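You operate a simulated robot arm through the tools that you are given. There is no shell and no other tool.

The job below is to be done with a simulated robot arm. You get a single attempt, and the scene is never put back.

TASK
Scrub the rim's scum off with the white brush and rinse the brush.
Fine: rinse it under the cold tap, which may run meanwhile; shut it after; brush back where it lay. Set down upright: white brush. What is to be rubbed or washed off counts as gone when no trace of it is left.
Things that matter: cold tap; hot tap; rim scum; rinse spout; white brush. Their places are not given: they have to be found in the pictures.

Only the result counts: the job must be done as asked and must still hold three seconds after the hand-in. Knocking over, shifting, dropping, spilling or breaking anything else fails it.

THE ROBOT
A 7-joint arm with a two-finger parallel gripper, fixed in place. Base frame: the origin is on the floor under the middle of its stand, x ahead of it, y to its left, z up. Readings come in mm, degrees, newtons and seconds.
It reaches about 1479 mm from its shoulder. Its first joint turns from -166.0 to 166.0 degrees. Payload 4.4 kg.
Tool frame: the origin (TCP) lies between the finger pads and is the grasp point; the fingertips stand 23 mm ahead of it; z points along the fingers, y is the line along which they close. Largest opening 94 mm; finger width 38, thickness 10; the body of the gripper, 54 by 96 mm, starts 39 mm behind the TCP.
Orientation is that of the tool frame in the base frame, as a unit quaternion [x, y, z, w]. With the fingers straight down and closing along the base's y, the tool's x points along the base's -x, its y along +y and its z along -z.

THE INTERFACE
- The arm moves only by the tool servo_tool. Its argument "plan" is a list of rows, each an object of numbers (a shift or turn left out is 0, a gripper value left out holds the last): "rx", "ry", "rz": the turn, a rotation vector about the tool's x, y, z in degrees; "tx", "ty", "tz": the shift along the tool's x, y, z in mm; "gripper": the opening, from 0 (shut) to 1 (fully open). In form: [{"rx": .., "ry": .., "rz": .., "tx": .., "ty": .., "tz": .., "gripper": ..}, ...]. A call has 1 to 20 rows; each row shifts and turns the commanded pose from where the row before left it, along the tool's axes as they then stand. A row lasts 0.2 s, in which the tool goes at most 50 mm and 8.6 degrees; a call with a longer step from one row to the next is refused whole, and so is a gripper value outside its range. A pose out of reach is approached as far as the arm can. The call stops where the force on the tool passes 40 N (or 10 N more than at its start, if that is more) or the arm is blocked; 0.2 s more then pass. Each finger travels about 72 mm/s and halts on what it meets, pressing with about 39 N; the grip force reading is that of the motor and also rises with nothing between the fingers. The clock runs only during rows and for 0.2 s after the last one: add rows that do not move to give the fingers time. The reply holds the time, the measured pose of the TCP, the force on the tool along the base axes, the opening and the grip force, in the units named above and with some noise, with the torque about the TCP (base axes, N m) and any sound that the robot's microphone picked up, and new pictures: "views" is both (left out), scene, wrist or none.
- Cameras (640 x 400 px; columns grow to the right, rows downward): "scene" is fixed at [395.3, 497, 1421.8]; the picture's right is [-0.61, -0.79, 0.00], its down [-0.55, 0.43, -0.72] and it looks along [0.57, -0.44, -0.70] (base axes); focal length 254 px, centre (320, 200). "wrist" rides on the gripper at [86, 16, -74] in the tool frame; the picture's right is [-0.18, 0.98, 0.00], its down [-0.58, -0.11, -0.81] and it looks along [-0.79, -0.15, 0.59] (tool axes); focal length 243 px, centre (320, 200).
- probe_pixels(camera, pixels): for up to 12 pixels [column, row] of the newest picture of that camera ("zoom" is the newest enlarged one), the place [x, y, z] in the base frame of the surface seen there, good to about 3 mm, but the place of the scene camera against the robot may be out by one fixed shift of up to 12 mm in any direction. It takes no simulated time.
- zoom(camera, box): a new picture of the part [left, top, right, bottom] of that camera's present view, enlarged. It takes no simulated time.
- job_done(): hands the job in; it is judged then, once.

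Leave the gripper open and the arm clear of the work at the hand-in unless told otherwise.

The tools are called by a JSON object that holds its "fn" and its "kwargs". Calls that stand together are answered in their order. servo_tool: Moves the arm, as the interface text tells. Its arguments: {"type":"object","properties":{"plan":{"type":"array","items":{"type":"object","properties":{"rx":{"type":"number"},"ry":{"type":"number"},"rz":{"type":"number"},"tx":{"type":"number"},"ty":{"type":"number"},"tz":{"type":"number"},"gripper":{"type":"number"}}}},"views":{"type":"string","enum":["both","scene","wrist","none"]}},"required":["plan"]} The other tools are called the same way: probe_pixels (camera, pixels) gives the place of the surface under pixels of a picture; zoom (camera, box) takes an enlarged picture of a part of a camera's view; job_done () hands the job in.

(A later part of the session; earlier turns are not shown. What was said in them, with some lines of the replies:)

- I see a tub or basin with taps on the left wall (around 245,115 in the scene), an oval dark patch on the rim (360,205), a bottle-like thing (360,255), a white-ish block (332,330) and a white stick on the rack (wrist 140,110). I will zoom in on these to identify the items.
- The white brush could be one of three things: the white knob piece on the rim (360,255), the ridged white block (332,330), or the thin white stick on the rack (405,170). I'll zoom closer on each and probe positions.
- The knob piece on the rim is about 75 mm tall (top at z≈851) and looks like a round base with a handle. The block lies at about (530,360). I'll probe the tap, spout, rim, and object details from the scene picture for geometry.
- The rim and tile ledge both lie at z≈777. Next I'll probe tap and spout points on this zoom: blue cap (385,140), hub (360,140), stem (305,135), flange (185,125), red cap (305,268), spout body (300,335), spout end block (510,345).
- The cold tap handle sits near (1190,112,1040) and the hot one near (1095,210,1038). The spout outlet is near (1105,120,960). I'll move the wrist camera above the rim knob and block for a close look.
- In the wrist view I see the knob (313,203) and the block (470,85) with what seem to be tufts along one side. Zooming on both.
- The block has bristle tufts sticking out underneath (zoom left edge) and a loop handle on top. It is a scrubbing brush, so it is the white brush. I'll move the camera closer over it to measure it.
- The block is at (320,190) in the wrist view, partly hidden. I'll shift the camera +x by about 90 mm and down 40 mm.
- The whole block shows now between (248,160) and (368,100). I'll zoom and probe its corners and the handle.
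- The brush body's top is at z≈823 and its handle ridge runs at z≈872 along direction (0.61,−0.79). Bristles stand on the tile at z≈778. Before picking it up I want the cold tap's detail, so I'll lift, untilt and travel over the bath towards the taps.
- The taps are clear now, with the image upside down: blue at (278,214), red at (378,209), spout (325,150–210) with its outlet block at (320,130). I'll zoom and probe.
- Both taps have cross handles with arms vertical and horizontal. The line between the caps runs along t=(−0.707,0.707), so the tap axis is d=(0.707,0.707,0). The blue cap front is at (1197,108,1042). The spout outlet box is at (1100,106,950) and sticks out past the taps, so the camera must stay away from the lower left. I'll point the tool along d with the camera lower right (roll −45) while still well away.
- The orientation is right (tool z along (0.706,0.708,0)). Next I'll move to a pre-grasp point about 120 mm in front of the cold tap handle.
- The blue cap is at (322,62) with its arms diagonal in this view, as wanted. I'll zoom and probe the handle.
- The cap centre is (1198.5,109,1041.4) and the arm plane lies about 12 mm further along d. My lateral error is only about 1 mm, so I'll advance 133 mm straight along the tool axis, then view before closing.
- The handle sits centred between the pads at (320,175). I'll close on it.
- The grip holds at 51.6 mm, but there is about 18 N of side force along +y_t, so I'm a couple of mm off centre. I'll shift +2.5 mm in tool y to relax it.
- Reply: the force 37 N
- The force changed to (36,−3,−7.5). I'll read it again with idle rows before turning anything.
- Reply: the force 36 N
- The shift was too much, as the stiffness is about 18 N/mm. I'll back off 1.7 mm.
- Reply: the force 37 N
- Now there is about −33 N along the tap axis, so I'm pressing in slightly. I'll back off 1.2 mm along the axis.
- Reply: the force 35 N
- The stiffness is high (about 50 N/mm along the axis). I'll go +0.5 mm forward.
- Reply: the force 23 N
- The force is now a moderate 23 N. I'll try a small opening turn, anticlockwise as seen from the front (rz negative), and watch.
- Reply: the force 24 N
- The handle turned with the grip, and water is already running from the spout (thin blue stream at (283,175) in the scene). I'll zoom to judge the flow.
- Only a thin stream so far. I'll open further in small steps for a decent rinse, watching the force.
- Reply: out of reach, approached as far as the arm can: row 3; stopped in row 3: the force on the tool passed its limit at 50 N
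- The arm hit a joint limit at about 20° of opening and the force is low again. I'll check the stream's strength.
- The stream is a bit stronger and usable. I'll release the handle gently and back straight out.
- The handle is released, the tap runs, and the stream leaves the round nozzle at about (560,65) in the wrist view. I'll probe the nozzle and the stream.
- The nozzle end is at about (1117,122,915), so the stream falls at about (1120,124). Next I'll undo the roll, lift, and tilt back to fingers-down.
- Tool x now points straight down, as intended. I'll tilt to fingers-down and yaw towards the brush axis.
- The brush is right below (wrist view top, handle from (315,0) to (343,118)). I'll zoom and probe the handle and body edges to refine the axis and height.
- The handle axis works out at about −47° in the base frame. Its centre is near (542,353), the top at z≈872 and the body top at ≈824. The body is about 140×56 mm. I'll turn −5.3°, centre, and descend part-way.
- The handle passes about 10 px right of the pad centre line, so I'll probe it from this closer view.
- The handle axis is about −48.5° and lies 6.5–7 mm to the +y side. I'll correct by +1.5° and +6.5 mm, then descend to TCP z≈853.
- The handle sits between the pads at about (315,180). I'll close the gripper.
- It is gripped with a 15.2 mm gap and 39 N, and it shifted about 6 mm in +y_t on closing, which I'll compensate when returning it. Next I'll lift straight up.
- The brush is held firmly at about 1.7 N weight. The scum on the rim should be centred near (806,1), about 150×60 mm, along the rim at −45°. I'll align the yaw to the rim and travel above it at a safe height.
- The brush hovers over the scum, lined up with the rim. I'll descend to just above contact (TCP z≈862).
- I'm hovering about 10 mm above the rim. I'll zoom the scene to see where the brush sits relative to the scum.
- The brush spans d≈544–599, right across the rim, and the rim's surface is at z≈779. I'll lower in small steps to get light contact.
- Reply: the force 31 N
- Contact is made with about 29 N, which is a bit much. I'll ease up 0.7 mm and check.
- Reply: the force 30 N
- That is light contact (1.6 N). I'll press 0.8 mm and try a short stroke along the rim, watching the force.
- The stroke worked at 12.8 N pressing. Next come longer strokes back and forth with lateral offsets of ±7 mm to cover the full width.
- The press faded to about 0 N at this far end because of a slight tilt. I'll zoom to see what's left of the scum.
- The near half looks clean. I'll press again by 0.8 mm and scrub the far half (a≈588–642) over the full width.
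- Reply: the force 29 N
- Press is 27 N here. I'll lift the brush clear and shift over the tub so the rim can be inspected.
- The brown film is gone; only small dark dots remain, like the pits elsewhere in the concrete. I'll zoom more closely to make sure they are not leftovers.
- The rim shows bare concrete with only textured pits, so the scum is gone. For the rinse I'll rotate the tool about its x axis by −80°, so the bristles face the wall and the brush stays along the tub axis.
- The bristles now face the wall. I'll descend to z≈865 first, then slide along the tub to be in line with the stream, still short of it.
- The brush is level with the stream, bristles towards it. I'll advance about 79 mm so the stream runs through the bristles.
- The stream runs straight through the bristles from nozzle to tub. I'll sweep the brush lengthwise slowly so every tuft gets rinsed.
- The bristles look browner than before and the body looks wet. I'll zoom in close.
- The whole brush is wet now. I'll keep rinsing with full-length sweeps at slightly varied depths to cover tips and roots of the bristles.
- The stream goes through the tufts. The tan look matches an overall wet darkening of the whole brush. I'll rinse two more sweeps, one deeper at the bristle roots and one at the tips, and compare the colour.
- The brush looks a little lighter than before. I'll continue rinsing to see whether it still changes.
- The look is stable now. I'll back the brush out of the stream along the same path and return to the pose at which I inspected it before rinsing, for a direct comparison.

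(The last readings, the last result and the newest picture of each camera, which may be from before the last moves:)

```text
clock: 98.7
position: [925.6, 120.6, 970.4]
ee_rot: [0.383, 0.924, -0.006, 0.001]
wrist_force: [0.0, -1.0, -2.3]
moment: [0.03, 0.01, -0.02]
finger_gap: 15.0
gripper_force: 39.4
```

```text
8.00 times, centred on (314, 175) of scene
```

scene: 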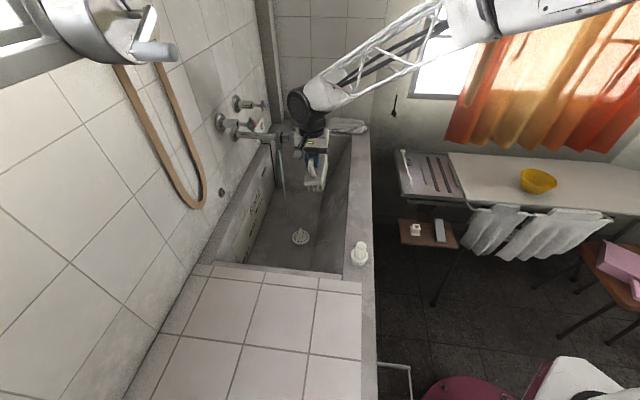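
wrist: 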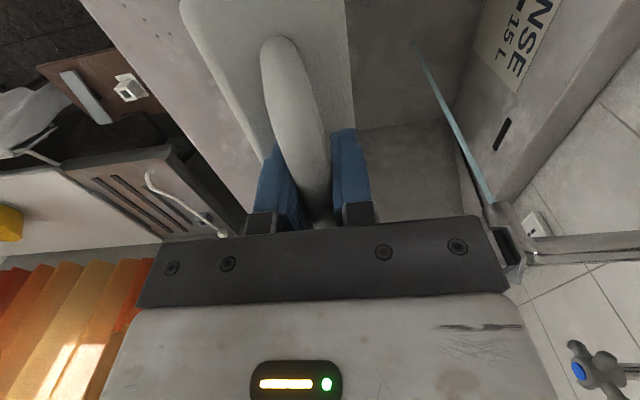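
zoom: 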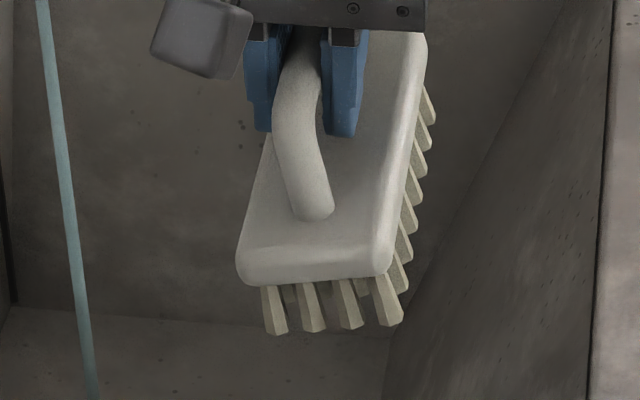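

The brush is uniformly clean-looking and the mottling is gone. But it has rolled in the grip: the tufts on its right side show in the zoom. I'll probe the body's top face to measure the roll.

{"fn": "probe_pixels", "kwargs": {"camera": "wrist", "pixels": [[195, 15], [220, 60], [245, 110], [335, 15], [340, 60], [340, 110], [280, 60], [295, 120], [300, 12], [230, 15], [265, 15]]}}

{"fn": "zoom", "kwargs": {"camera": "wrist", "box": [160, 0, 400, 240]}}

```text
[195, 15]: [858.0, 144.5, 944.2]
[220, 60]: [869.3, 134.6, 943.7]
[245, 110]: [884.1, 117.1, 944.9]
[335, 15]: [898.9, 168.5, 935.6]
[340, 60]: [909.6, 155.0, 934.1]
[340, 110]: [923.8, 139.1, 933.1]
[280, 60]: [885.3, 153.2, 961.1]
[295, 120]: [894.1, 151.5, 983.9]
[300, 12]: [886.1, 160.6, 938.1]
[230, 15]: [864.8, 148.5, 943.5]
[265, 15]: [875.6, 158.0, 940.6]
```

```text
1.67 times, centred on (280, 120) of wrist
```

zoom: 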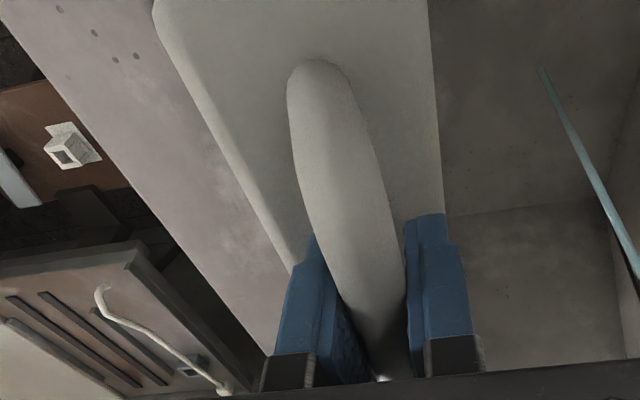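

The brush has rolled about 13° about its handle; the left side is higher (z 944 against 934). I can compensate when placing it. First I'll check closely whether the bristles still carry any dirt.

{"fn": "zoom", "kwargs": {"camera": "scene", "box": [304, 158, 330, 194]}}

```text
11.11 times, centred on (317, 176) of scene
```

zoom: 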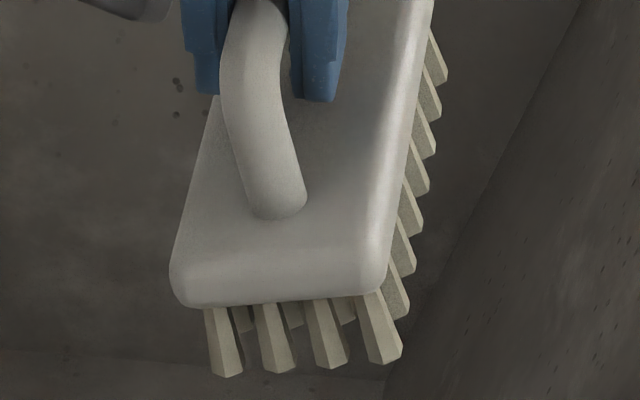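

The bristles are a uniform cream with no scum specks, so the brush is rinsed. I'll carry it back above its original spot near (545,354) with the original yaw.

{"fn": "servo_tool", "kwargs": {"plan": [{"rz": 3.5}, {"tx": 42.7, "ty": -13}, {"tx": 42.7, "ty": -13}, {"tx": 42.7, "ty": -13}, {"tx": 42.7, "ty": -13}, {"tx": 42.7, "ty": -13}, {"tx": 42.7, "ty": -13}, {"tx": 42.7, "ty": -13}, {"tx": 42.7, "ty": -13}, {"tx": 42.7, "ty": -13}, {"tx": 42.7, "ty": -13}, {"rx": -6.4}, {"rx": -6.4}, {}, {}], "views": "both"}}

{"fn": "zoom", "kwargs": {"camera": "wrist", "box": [160, 0, 400, 240]}}

{"fn": "probe_pixels", "kwargs": {"camera": "wrist", "pixels": [[195, 15], [220, 60], [245, 110], [335, 15], [340, 60], [340, 110], [280, 60], [295, 120], [300, 12], [380, 20], [385, 80]]}}

```text
clock: 101.9
position: [544.0, 355.3, 970.6]
ee_rot: [0.408, 0.907, 0.097, 0.048]
wrist_force: [0.2, -0.3, -2.5]
moment: [-0.03, -0.01, 0.02]
finger_gap: 14.9
gripper_force: 38.9
```

scene: 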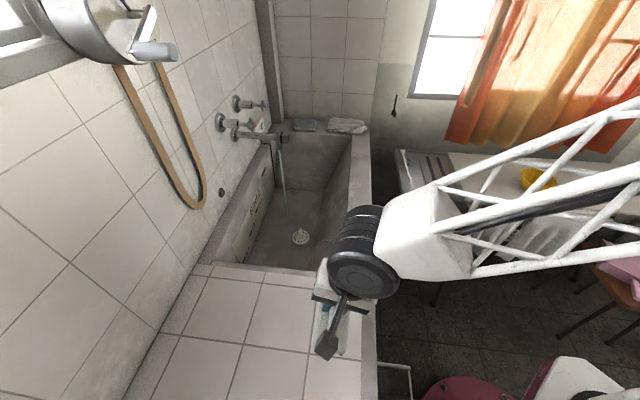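
wrist: 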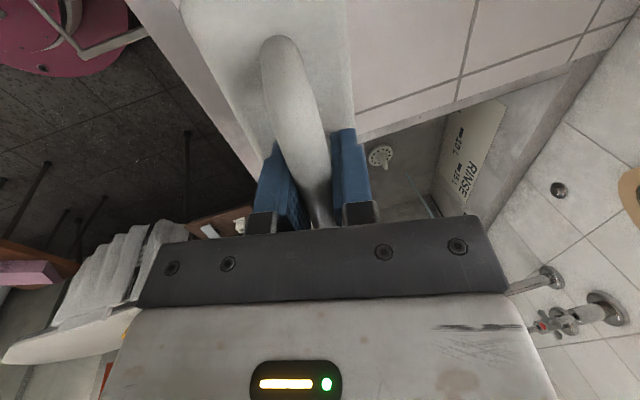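

```text
1.67 times, centred on (280, 120) of wrist
```

zoom: 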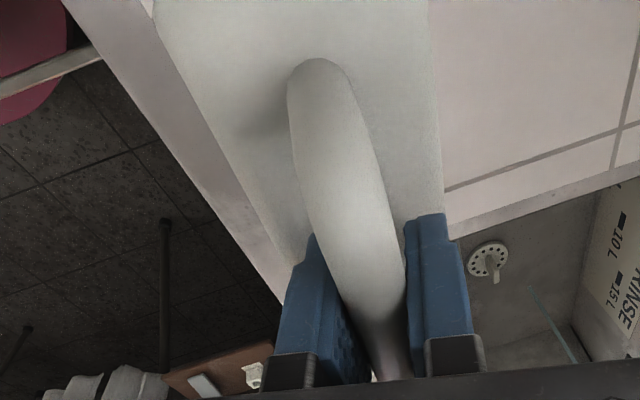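

```text
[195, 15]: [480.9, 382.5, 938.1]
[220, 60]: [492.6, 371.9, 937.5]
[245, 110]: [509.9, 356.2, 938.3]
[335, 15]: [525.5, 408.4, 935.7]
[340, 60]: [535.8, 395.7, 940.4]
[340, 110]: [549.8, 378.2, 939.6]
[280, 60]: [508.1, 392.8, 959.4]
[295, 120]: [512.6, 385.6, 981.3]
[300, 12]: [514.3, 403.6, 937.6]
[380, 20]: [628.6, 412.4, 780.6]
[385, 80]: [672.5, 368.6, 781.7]
```

The brush body is level now (z 936–940 on both sides) and within about 2 mm of its original line. I'll nudge 2 mm and descend to just above the tile.

{"fn": "servo_tool", "kwargs": {"plan": [{"ty": 2}, {"ty": -7.1, "tz": 31.2}, {"ty": -7.1, "tz": 31.2}, {"ty": -6, "tz": 26.3}, {"ty": -3.5, "tz": 15.6}, {}, {}], "views": "both"}}

```text
clock: 103.5
position: [545.8, 353.4, 862.3]
ee_rot: [0.407, 0.907, 0.097, 0.048]
wrist_force: [0.2, -0.3, -3.0]
moment: [-0.01, 0.0, 0.02]
finger_gap: 15.3
gripper_force: 38.9
```

scene: 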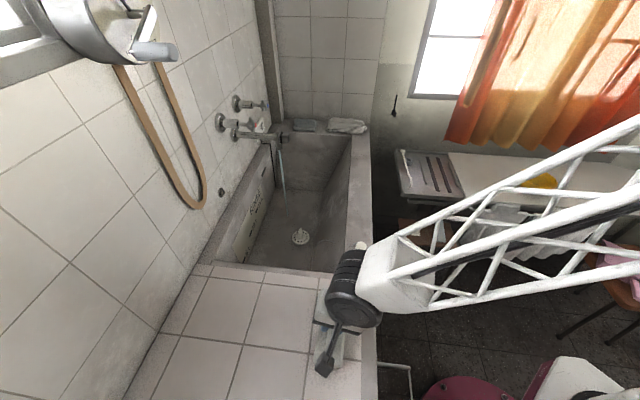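
wrist: 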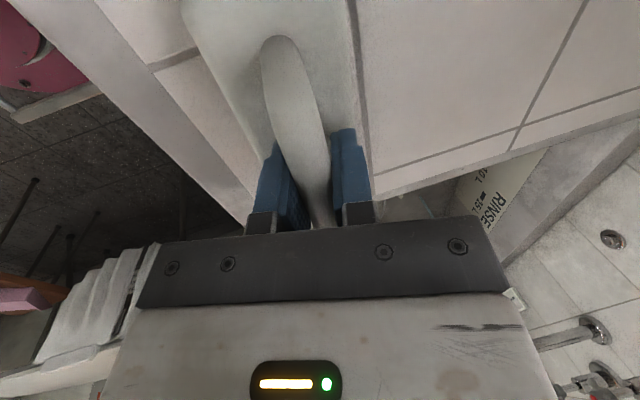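

It hovers about 6 mm above the tile, so I'll lower in 1 mm steps until light contact.

{"fn": "servo_tool", "kwargs": {"plan": [{"ty": -0.44, "tz": 1.95}, {"ty": -0.44, "tz": 1.95}, {"ty": -0.22, "tz": 0.98}, {"ty": -0.22, "tz": 0.98}, {}], "views": "none"}}

```text
clock: 104.7
position: [546.3, 353.4, 855.1]
ee_rot: [0.408, 0.907, 0.097, 0.048]
wrist_force: [0.1, -0.4, -1.2]
moment: [0.0, -0.02, 0.02]
finger_gap: 15.1
gripper_force: 38.9
```

The weight reading eased from 3.0 to 1.2 N, so it is starting to touch. I'll go a bit further.

{"fn": "servo_tool", "kwargs": {"plan": [{"ty": -0.16, "tz": 0.7}, {}], "views": "none"}}

```text
clock: 105.3
position: [545.6, 353.4, 855.1]
ee_rot: [0.408, 0.906, 0.097, 0.047]
wrist_force: [1.8, 1.8, 2.5]
moment: [-0.32, -0.23, 0.06]
finger_gap: 14.9
gripper_force: 38.9
```

Contact is about 5 N net. I'll open the gripper gradually to let the brush settle.

{"fn": "servo_tool", "kwargs": {"plan": [{"gripper": 0.2}, {"gripper": 0.25}, {"gripper": 0.35}, {"gripper": 0.5}, {"gripper": 0.7}, {}, {}], "views": "wrist"}}

```text
clock: 106.9
position: [544.7, 353.1, 855.0]
ee_rot: [0.407, 0.907, 0.097, 0.048]
wrist_force: [0.4, 0.4, 0.2]
moment: [0.0, 0.0, -0.01]
finger_gap: 65.9
gripper_force: 0.1
```

wrist: 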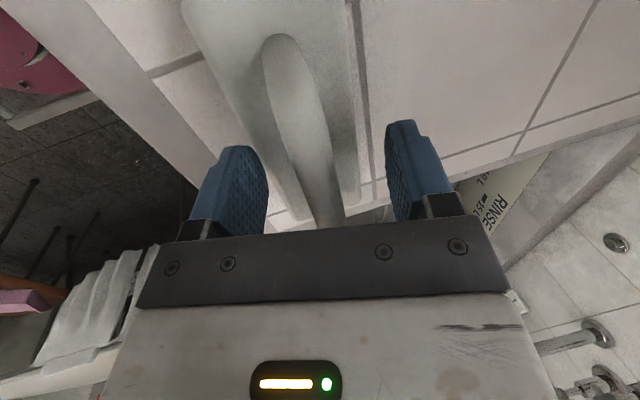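

Released, and the brush is standing. I'll withdraw along the tool axis and untilt.

{"fn": "servo_tool", "kwargs": {"plan": [{"tz": -15}, {"tz": -25}, {"tz": -40}, {"tz": -40, "gripper": 1}, {"rx": 6.4}, {"rx": 6.4}, {}], "views": "both"}}

{"fn": "zoom", "kwargs": {"camera": "wrist", "box": [200, 0, 440, 200]}}

```text
clock: 108.5
position: [526.0, 336.6, 973.3]
ee_rot: [0.411, 0.912, -0.006, 0.003]
wrist_force: [0.1, -0.1, 0.1]
moment: [0.02, 0.01, 0.0]
finger_gap: 94.2
gripper_force: 0.0
```

scene: 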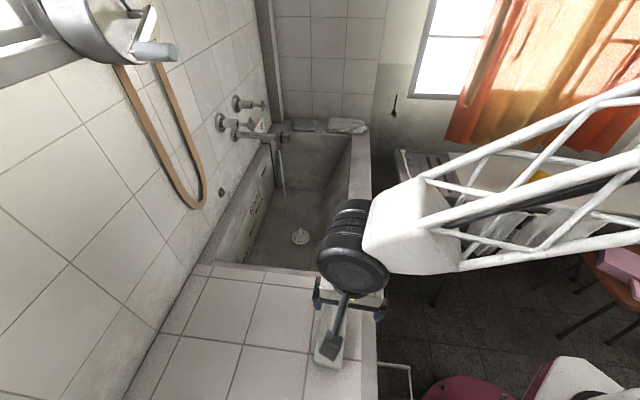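
wrist: 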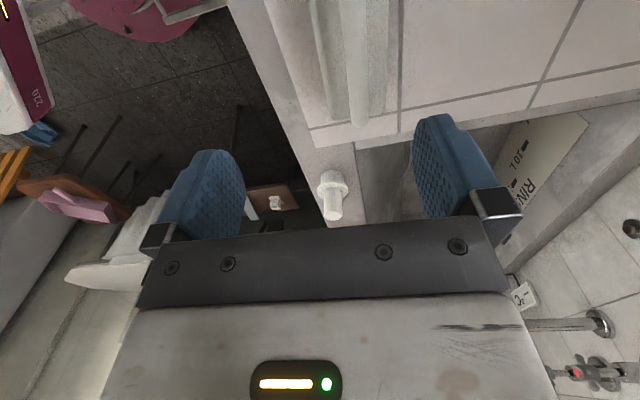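

```text
2.00 times, centred on (320, 100) of wrist
```

zoom: 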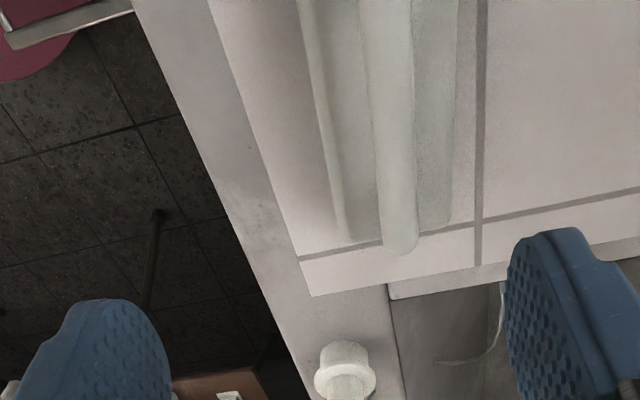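

The brush is back: its inner end just crosses the grout line as before. I'll probe to compare with the original place.

{"fn": "probe_pixels", "kwargs": {"camera": "wrist", "pixels": [[345, 20], [355, 60], [363, 100], [366, 118], [320, 60], [330, 100], [380, 20], [384, 60], [384, 100], [400, 40]]}}

{"fn": "zoom", "kwargs": {"camera": "scene", "box": [290, 270, 400, 390]}}

```text
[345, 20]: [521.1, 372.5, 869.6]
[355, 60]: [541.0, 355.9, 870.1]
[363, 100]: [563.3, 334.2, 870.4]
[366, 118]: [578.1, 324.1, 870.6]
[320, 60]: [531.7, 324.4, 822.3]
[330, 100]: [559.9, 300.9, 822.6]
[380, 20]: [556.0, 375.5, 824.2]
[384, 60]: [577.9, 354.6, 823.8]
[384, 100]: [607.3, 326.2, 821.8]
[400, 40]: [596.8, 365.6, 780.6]
```

```text
3.33 times, centred on (345, 330) of scene
```

zoom: 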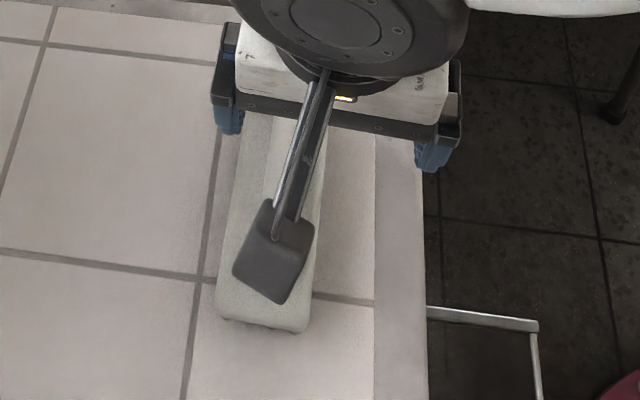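

The brush stands within a few mm and about 1° of where it lay, upright on its bristles. Now for the tap: I'll lift and travel back to the tap approach area.

{"fn": "servo_tool", "kwargs": {"plan": [{"tz": -47}, {"tz": -47}, {"tz": -47}, {"tz": -47}, {"tx": -44.6, "ty": 16.65}, {"tx": -44.6, "ty": 16.65}, {"tx": -44.6, "ty": 16.65}, {"tx": -44.6, "ty": 16.65}, {"tx": -44.6, "ty": 16.65}, {"tx": -44.6, "ty": 16.65}, {"tx": -44.6, "ty": 16.65}, {"tx": -44.6, "ty": 16.65}, {"tx": -44.6, "ty": 16.65}, {"tx": -44.6, "ty": 16.65}, {"tx": -44.6, "ty": 16.65}, {"tx": -44.6, "ty": 16.65}, {"tx": -44.6, "ty": 16.65}, {"tx": -44.6, "ty": 16.65}, {}], "views": "scene"}}

{"fn": "zoom", "kwargs": {"camera": "scene", "box": [260, 270, 420, 370]}}

{"fn": "servo_tool", "kwargs": {"plan": [{"rz": -8.5}, {"rz": -8.5}, {"rz": -8.5}, {"rz": -8.5}, {"rz": -8.5}, {"rz": -8.5}, {"rz": -8.5}, {"rz": -8.5}, {"rz": -8.5}, {"rz": -8.5}, {"rz": -8.5}, {}], "views": "wrist"}}

```text
clock: 112.5
position: [1112.4, 23.8, 1163.1]
ee_rot: [0.411, 0.912, -0.006, 0.002]
wrist_force: [-0.1, -0.6, 0.1]
moment: [0.02, 0.03, 0.02]
finger_gap: 93.8
gripper_force: 0.1
```

scene: 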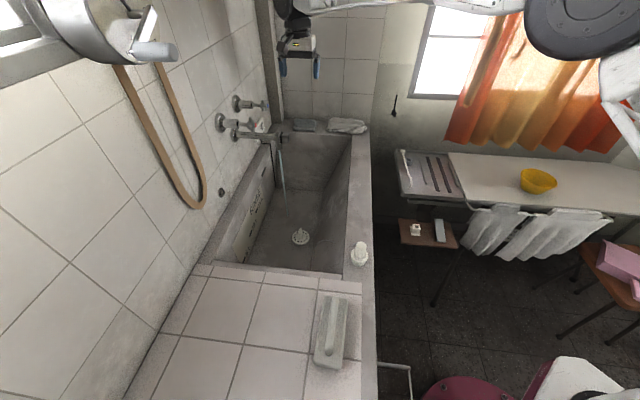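

```text
4.00 times, centred on (340, 320) of scene
```

zoom: 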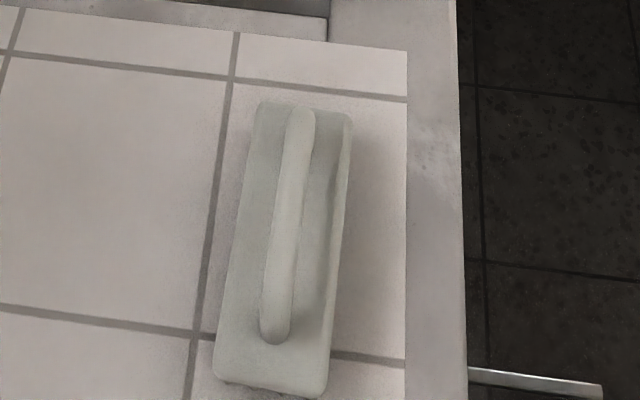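

```text
clock: 115.1
position: [1114.4, 26.4, 1163.0]
ee_rot: [-0.384, 0.923, -0.004, -0.003]
wrist_force: [0.8, -1.3, -0.2]
moment: [0.0, 0.03, 0.03]
finger_gap: 93.8
gripper_force: 0.0
```

wrist: 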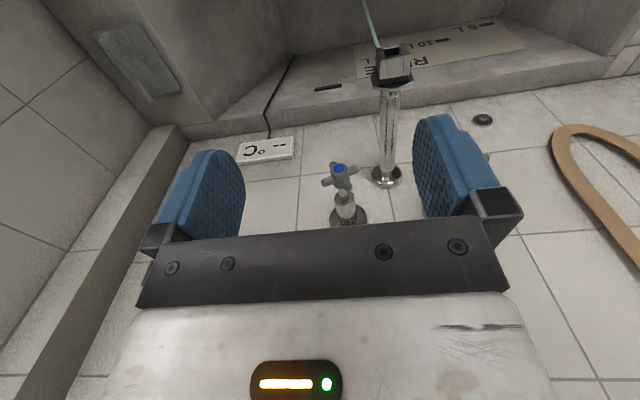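

Brush placement matches the starting picture. I'll tilt the tool level towards the tap, lower, and roll to match the turned handle.

{"fn": "servo_tool", "kwargs": {"plan": [{"ry": -8.5}, {"ry": -8.5}, {"ry": -8.5}, {"ry": -8.5}, {"ry": -8.5}, {"ry": -8.5}, {"ry": -8.5}, {"ry": -8.5}, {"ry": -8.5}, {"ry": -8.5}, {"ry": -5}, {"tx": 40}, {"tx": 40}, {"tx": 41}, {}], "views": "none"}}

{"fn": "servo_tool", "kwargs": {"plan": [{"rz": -8.5}, {"rz": -8.5}, {"rz": -8.5}, {"rz": -8.5}, {"rz": -8.5}, {"rz": -8.5}, {"rz": -8.5}, {"rz": -2.5}, {}], "views": "both"}}

```text
clock: 118.3
position: [1112.1, 24.9, 1040.6]
ee_rot: [-0.273, 0.655, 0.267, 0.652]
wrist_force: [0.8, -0.1, -0.9]
moment: [-0.02, -0.01, -0.01]
finger_gap: 93.9
gripper_force: 0.1
```

```text
clock: 120.3
position: [1113.9, 23.9, 1042.2]
ee_rot: [-0.573, 0.42, -0.106, 0.696]
wrist_force: [-0.1, 0.3, 0.3]
moment: [0.0, -0.03, 0.01]
finger_gap: 94.0
gripper_force: 0.1
```

scene: 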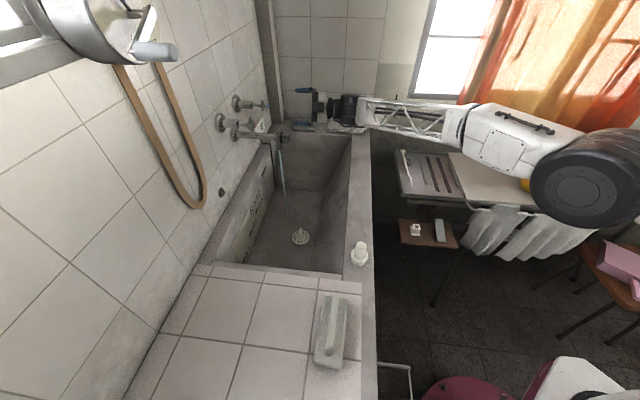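
wrist: 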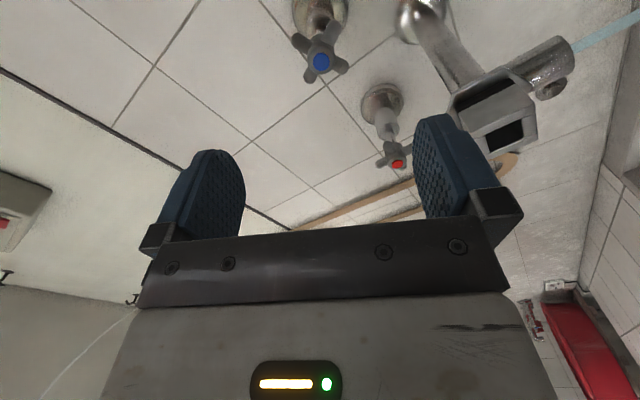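

The handle arms are diagonal to my pads and it is well centred. I'll advance 132 mm onto the handle.

{"fn": "servo_tool", "kwargs": {"plan": [{"tz": 30, "gripper": 1}, {"tz": 30}, {"tz": 30}, {"tz": 25}, {"tz": 16.5}, {}], "views": "wrist"}}

```text
clock: 121.7
position: [1207.4, 118.8, 1041.7]
ee_rot: [-0.572, 0.42, -0.106, 0.696]
wrist_force: [0.3, -0.2, -1.0]
moment: [-0.02, -0.01, 0.01]
finger_gap: 94.1
gripper_force: 0.1
```

wrist: 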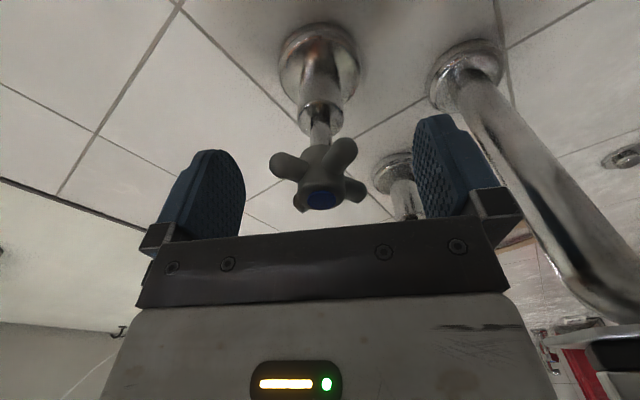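

The handle is between the pads as before, so I'll close on it.

{"fn": "servo_tool", "kwargs": {"plan": [{"gripper": 0.6}, {"gripper": 0.3}, {"gripper": 0}, {}, {}], "views": "none"}}

```text
clock: 122.9
position: [1205.5, 117.8, 1041.0]
ee_rot: [-0.572, 0.421, -0.105, 0.696]
wrist_force: [-4.6, 2.9, -5.7]
moment: [0.33, -0.29, -0.3]
finger_gap: 51.7
gripper_force: 44.4
```

Gripped at 51.7 mm with low side forces. I'll turn clockwise (rz positive) to close.

{"fn": "servo_tool", "kwargs": {"plan": [{"rz": 4}, {"rz": 4}, {"rz": 4}, {"rz": 3}, {}], "views": "both"}}

{"fn": "zoom", "kwargs": {"camera": "scene", "box": [220, 90, 348, 250]}}

```text
clock: 124.1
position: [1207.6, 118.6, 1040.1]
ee_rot: [-0.512, 0.492, -0.013, 0.704]
wrist_force: [-27.4, 4.2, -10.2]
moment: [0.1, -0.07, 0.3]
finger_gap: 51.7
gripper_force: 44.8
```

scene: 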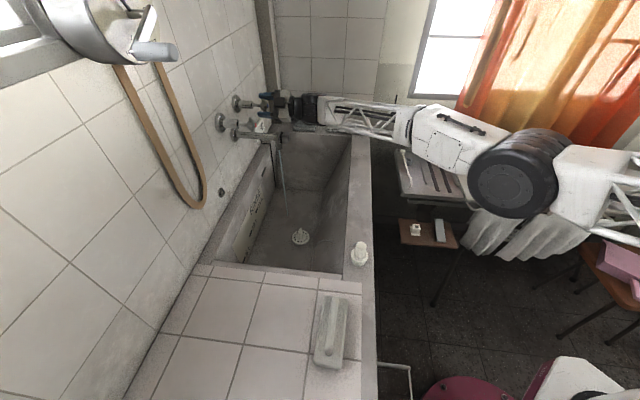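
wrist: 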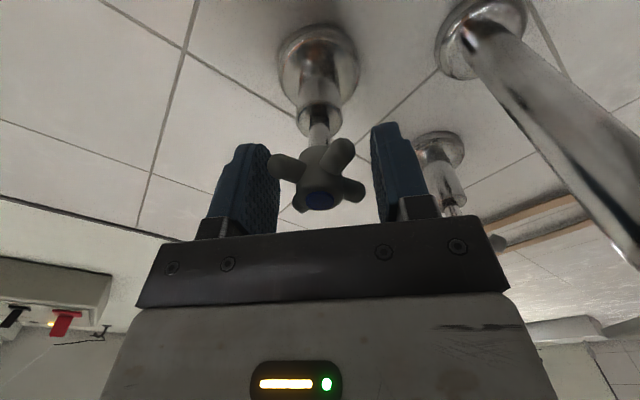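

```text
2.50 times, centred on (284, 170) of scene
```

zoom: 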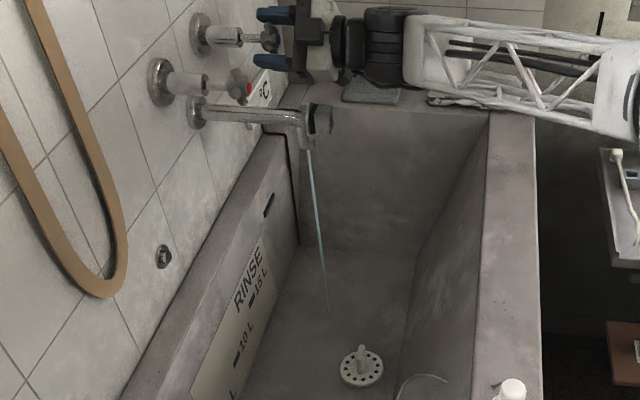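

The roll is now about −47° and the stream is thinner but still running. I'll relax the side force slightly, then continue closing in small steps.

{"fn": "servo_tool", "kwargs": {"plan": [{"ty": 0.7, "tz": -0.3}, {}], "views": "none"}}

```text
clock: 124.7
position: [1206.6, 117.8, 1040.7]
ee_rot: [-0.512, 0.492, -0.014, 0.704]
wrist_force: [-2.8, 9.3, -9.7]
moment: [0.24, -0.23, -0.3]
finger_gap: 51.2
gripper_force: 44.9
```

Forces are now about 14 N. I'll turn a further +5° in small steps.

{"fn": "servo_tool", "kwargs": {"plan": [{"rz": 2}, {"rz": 2}, {"rz": 1}, {}], "views": "scene"}}

{"fn": "zoom", "kwargs": {"camera": "scene", "box": [220, 90, 348, 250]}}

```text
clock: 125.7
position: [1207.4, 118.0, 1041.0]
ee_rot: [-0.49, 0.514, 0.017, 0.704]
wrist_force: [1.1, 8.6, -9.5]
moment: [0.55, -0.49, 0.09]
finger_gap: 51.4
gripper_force: 45.3
```

scene: 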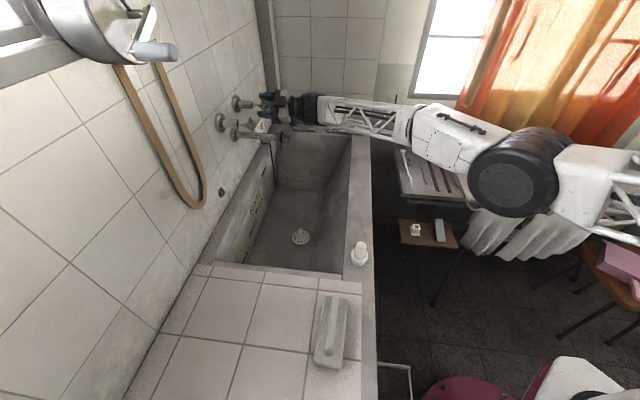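

```text
2.50 times, centred on (284, 170) of scene
```

zoom: 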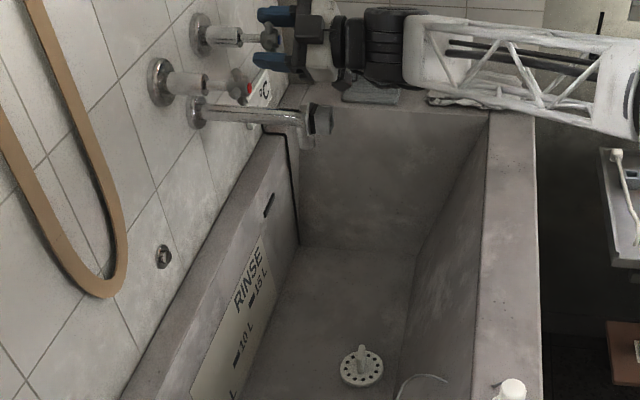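

The stream has stopped. I'll add a small extra +3° to be sure it's firmly shut and check the torque.

{"fn": "servo_tool", "kwargs": {"plan": [{"rz": 1.5}, {"rz": 1.5}, {}], "views": "wrist"}}

```text
clock: 126.5
position: [1205.7, 118.5, 1041.5]
ee_rot: [-0.476, 0.527, 0.035, 0.703]
wrist_force: [7.5, 9.0, -5.5]
moment: [0.34, -0.32, -0.21]
finger_gap: 51.6
gripper_force: 45.0
```

wrist: 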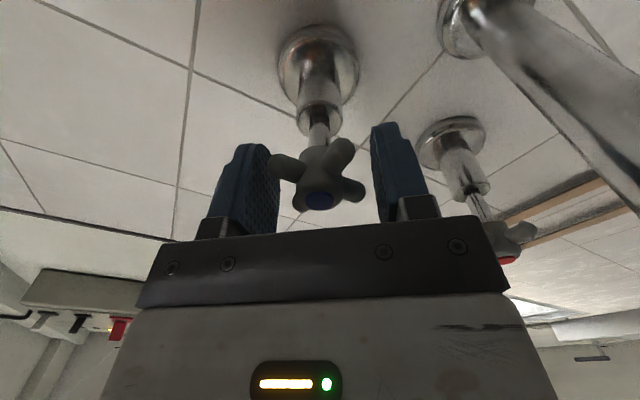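

It is firm and shut. I'll release the handle and back straight out.

{"fn": "servo_tool", "kwargs": {"plan": [{"gripper": 0.7}, {"gripper": 1}, {}, {}, {"tz": -20}, {"tz": -30}, {"tz": -40}, {"tz": -40}, {}], "views": "both"}}

{"fn": "zoom", "kwargs": {"camera": "scene", "box": [220, 90, 348, 250]}}

{"fn": "zoom", "kwargs": {"camera": "wrist", "box": [260, 0, 640, 160]}}

```text
clock: 128.5
position: [1113.8, 26.0, 1042.1]
ee_rot: [-0.476, 0.526, 0.034, 0.704]
wrist_force: [-0.3, -0.1, -0.5]
moment: [0.03, -0.02, 0.0]
finger_gap: 93.9
gripper_force: 0.1
```

scene: 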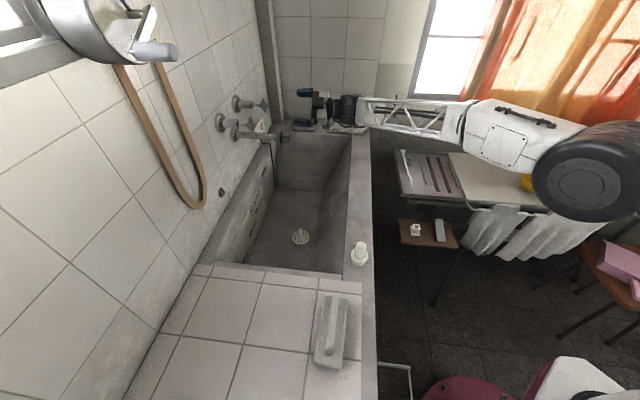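
wrist: 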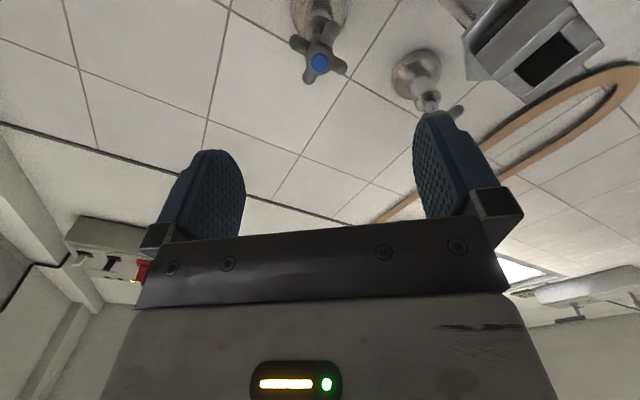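

```text
2.50 times, centred on (284, 170) of scene
```

zoom: 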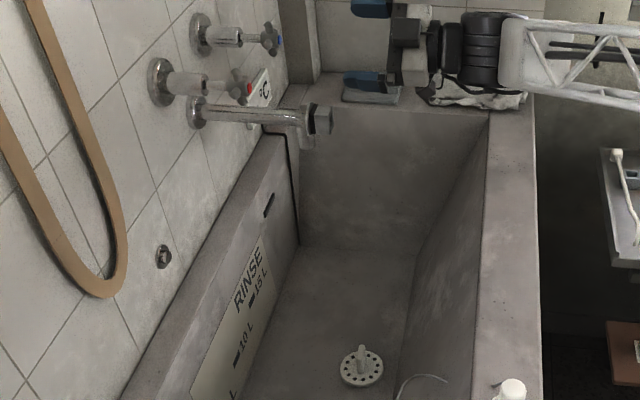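

```text
1.68 times, centred on (450, 80) of wrist
```

zoom: 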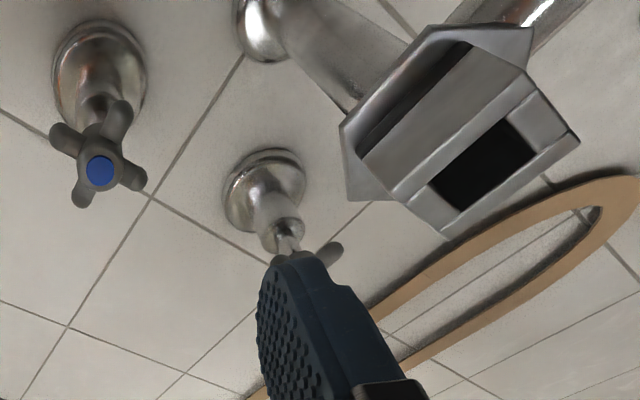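

The tap is shut with no stream. I'll do a final check of the rim and the brush in the scene view.

{"fn": "zoom", "kwargs": {"camera": "scene", "box": [335, 170, 399, 240]}}

{"fn": "zoom", "kwargs": {"camera": "scene", "box": [300, 285, 364, 375]}}

{"fn": "zoom", "kwargs": {"camera": "scene", "box": [210, 85, 306, 145]}}

```text
5.71 times, centred on (367, 205) of scene
```

zoom: 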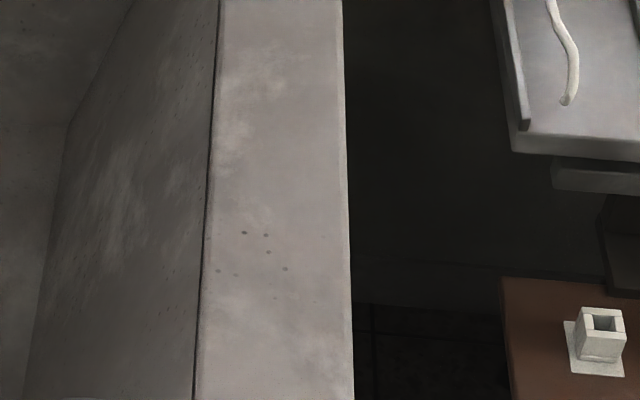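

```text
4.44 times, centred on (332, 330) of scene
```

zoom: 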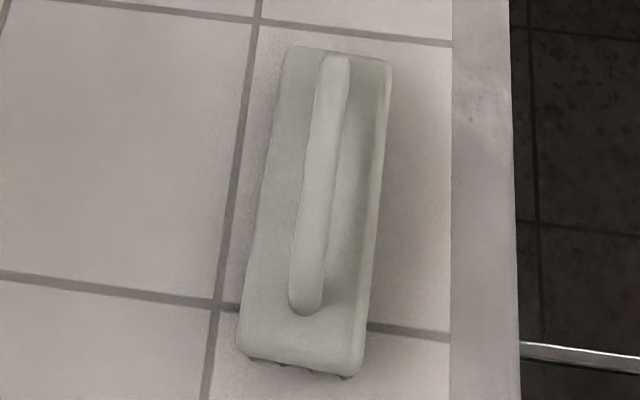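

```text
6.67 times, centred on (258, 115) of scene
```

zoom: 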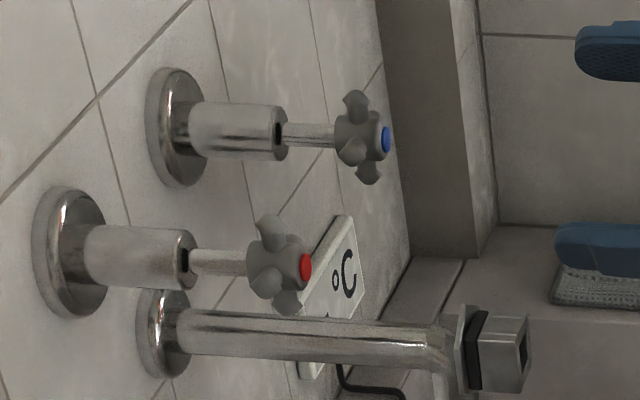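

Everything looks right: the rim is clean, the cold tap handle is back in its original orientation with no water, and the brush is upright within about 3 mm of its first place. I'll retreat the arm to a clear pose with the gripper open.

{"fn": "servo_tool", "kwargs": {"plan": [{"tz": -40}, {"rz": 8.5}, {"rz": 8.5}, {"rz": 8.5}, {"rz": 8.5}, {"rz": 5}, {"tx": -43}, {"tx": -43}, {"tx": -43}, {"ry": 8.5}, {"ry": 8.5}, {"ry": 8.5}, {"ry": 8.5}, {"ry": 8.5}, {"ry": 8.5}, {"ry": 8.5}, {"ry": 8.5}, {"ry": 8.5}, {"ry": 8.5}, {"ry": 5}], "views": "none"}}

{"fn": "servo_tool", "kwargs": {"plan": [{"tx": 23, "ty": 36.4}, {"tx": 23, "ty": 36.4}, {"tx": 23, "ty": 36.4}, {"tx": 23, "ty": 36.4}, {"tx": 23, "ty": 36.4}, {"tx": 23, "ty": 36.4}, {"tx": 23, "ty": 36.4}, {"tx": 23, "ty": 36.4}, {}, {}], "views": "both"}}

```text
clock: 132.7
position: [1087.0, -1.4, 1171.5]
ee_rot: [-0.383, 0.924, -0.005, -0.003]
wrist_force: [-0.5, -0.1, 0.2]
moment: [0.03, 0.02, -0.01]
finger_gap: 94.0
gripper_force: 0.1
```

```text
clock: 134.9
position: [750.5, 75.8, 1171.9]
ee_rot: [-0.383, 0.924, -0.005, -0.002]
wrist_force: [-0.2, 0.7, -0.4]
moment: [0.01, -0.01, 0.03]
finger_gap: 94.3
gripper_force: 0.0
```

scene: 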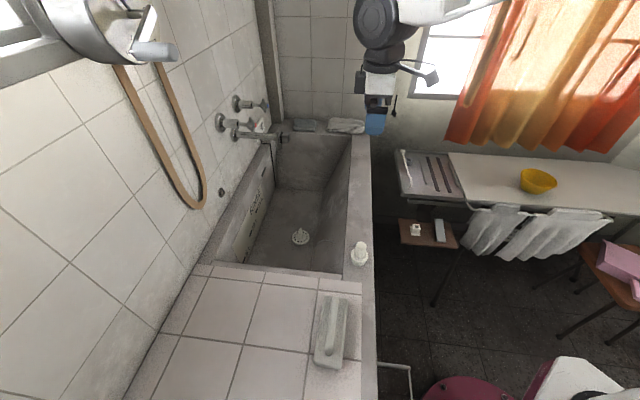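
wrist: 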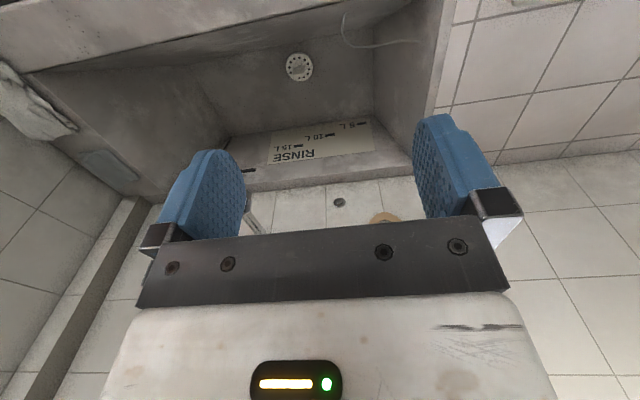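

The arm is clear and the scene matches the start except for the cleaned rim. I'll yaw back to the starting view to compare the rim close up.

{"fn": "servo_tool", "kwargs": {"plan": [{"rz": 8.5}, {"rz": 8.5}, {"rz": 8.5}, {"rz": 8.5}, {"rz": 8.5}, {"rz": 2.5}, {"tx": 36, "ty": 15}, {}], "views": "wrist"}}

{"fn": "zoom", "kwargs": {"camera": "wrist", "box": [200, 0, 360, 110]}}

```text
clock: 136.7
position: [713.3, 90.6, 1171.1]
ee_rot: [0.0, 1.0, -0.005, -0.001]
wrist_force: [-0.1, -0.9, -0.5]
moment: [0.0, 0.01, -0.03]
finger_gap: 94.2
gripper_force: 0.1
```

wrist: 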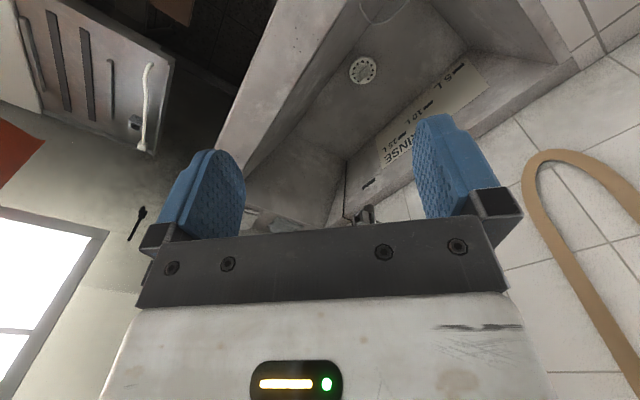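

```text
3.64 times, centred on (280, 55) of wrist
```

zoom: 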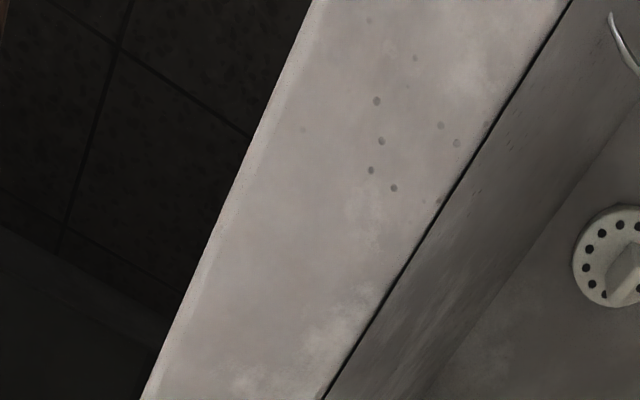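

The rim is bare concrete; the dark patch seen here at the start is gone and only the concrete's pits remain. The tap is shut, the brush is upright in its place, and the gripper is open and clear. I'm handing the job in.

{"fn": "job_done", "kwargs": {}}

```text
The job is handed in.
```

I scrubbed the scum off the rim and rinsed the white brush under the cold tap. Then I put the brush back and shut the tap. I handed the job in with the gripper open and the arm clear; I haven't seen a verdict on it.

- **Rim:** The brown film no longer shows in either camera. A few small dark dots remain. I took them for pits in the concrete, because the same dots appear outside the scummed area.
- **Brush:** I swept it through the running stream for about 25 seconds. Afterwards the body was an even grey and the bristles an even cream, with no specks. Both are darker than at the start, which I took to be wetness rather than leftover scum.
- **Brush position:** It stands upright on its bristles, within about 3 mm and 1° of where it lay. It rolled about 13° in the grip during the rinse, so I levelled it before setting it down.
- **Cold tap:** I opened it about 20°, where the arm reached a joint limit. After closing it, no water ran and the handle was back in its original position. I did not turn the hot tap.
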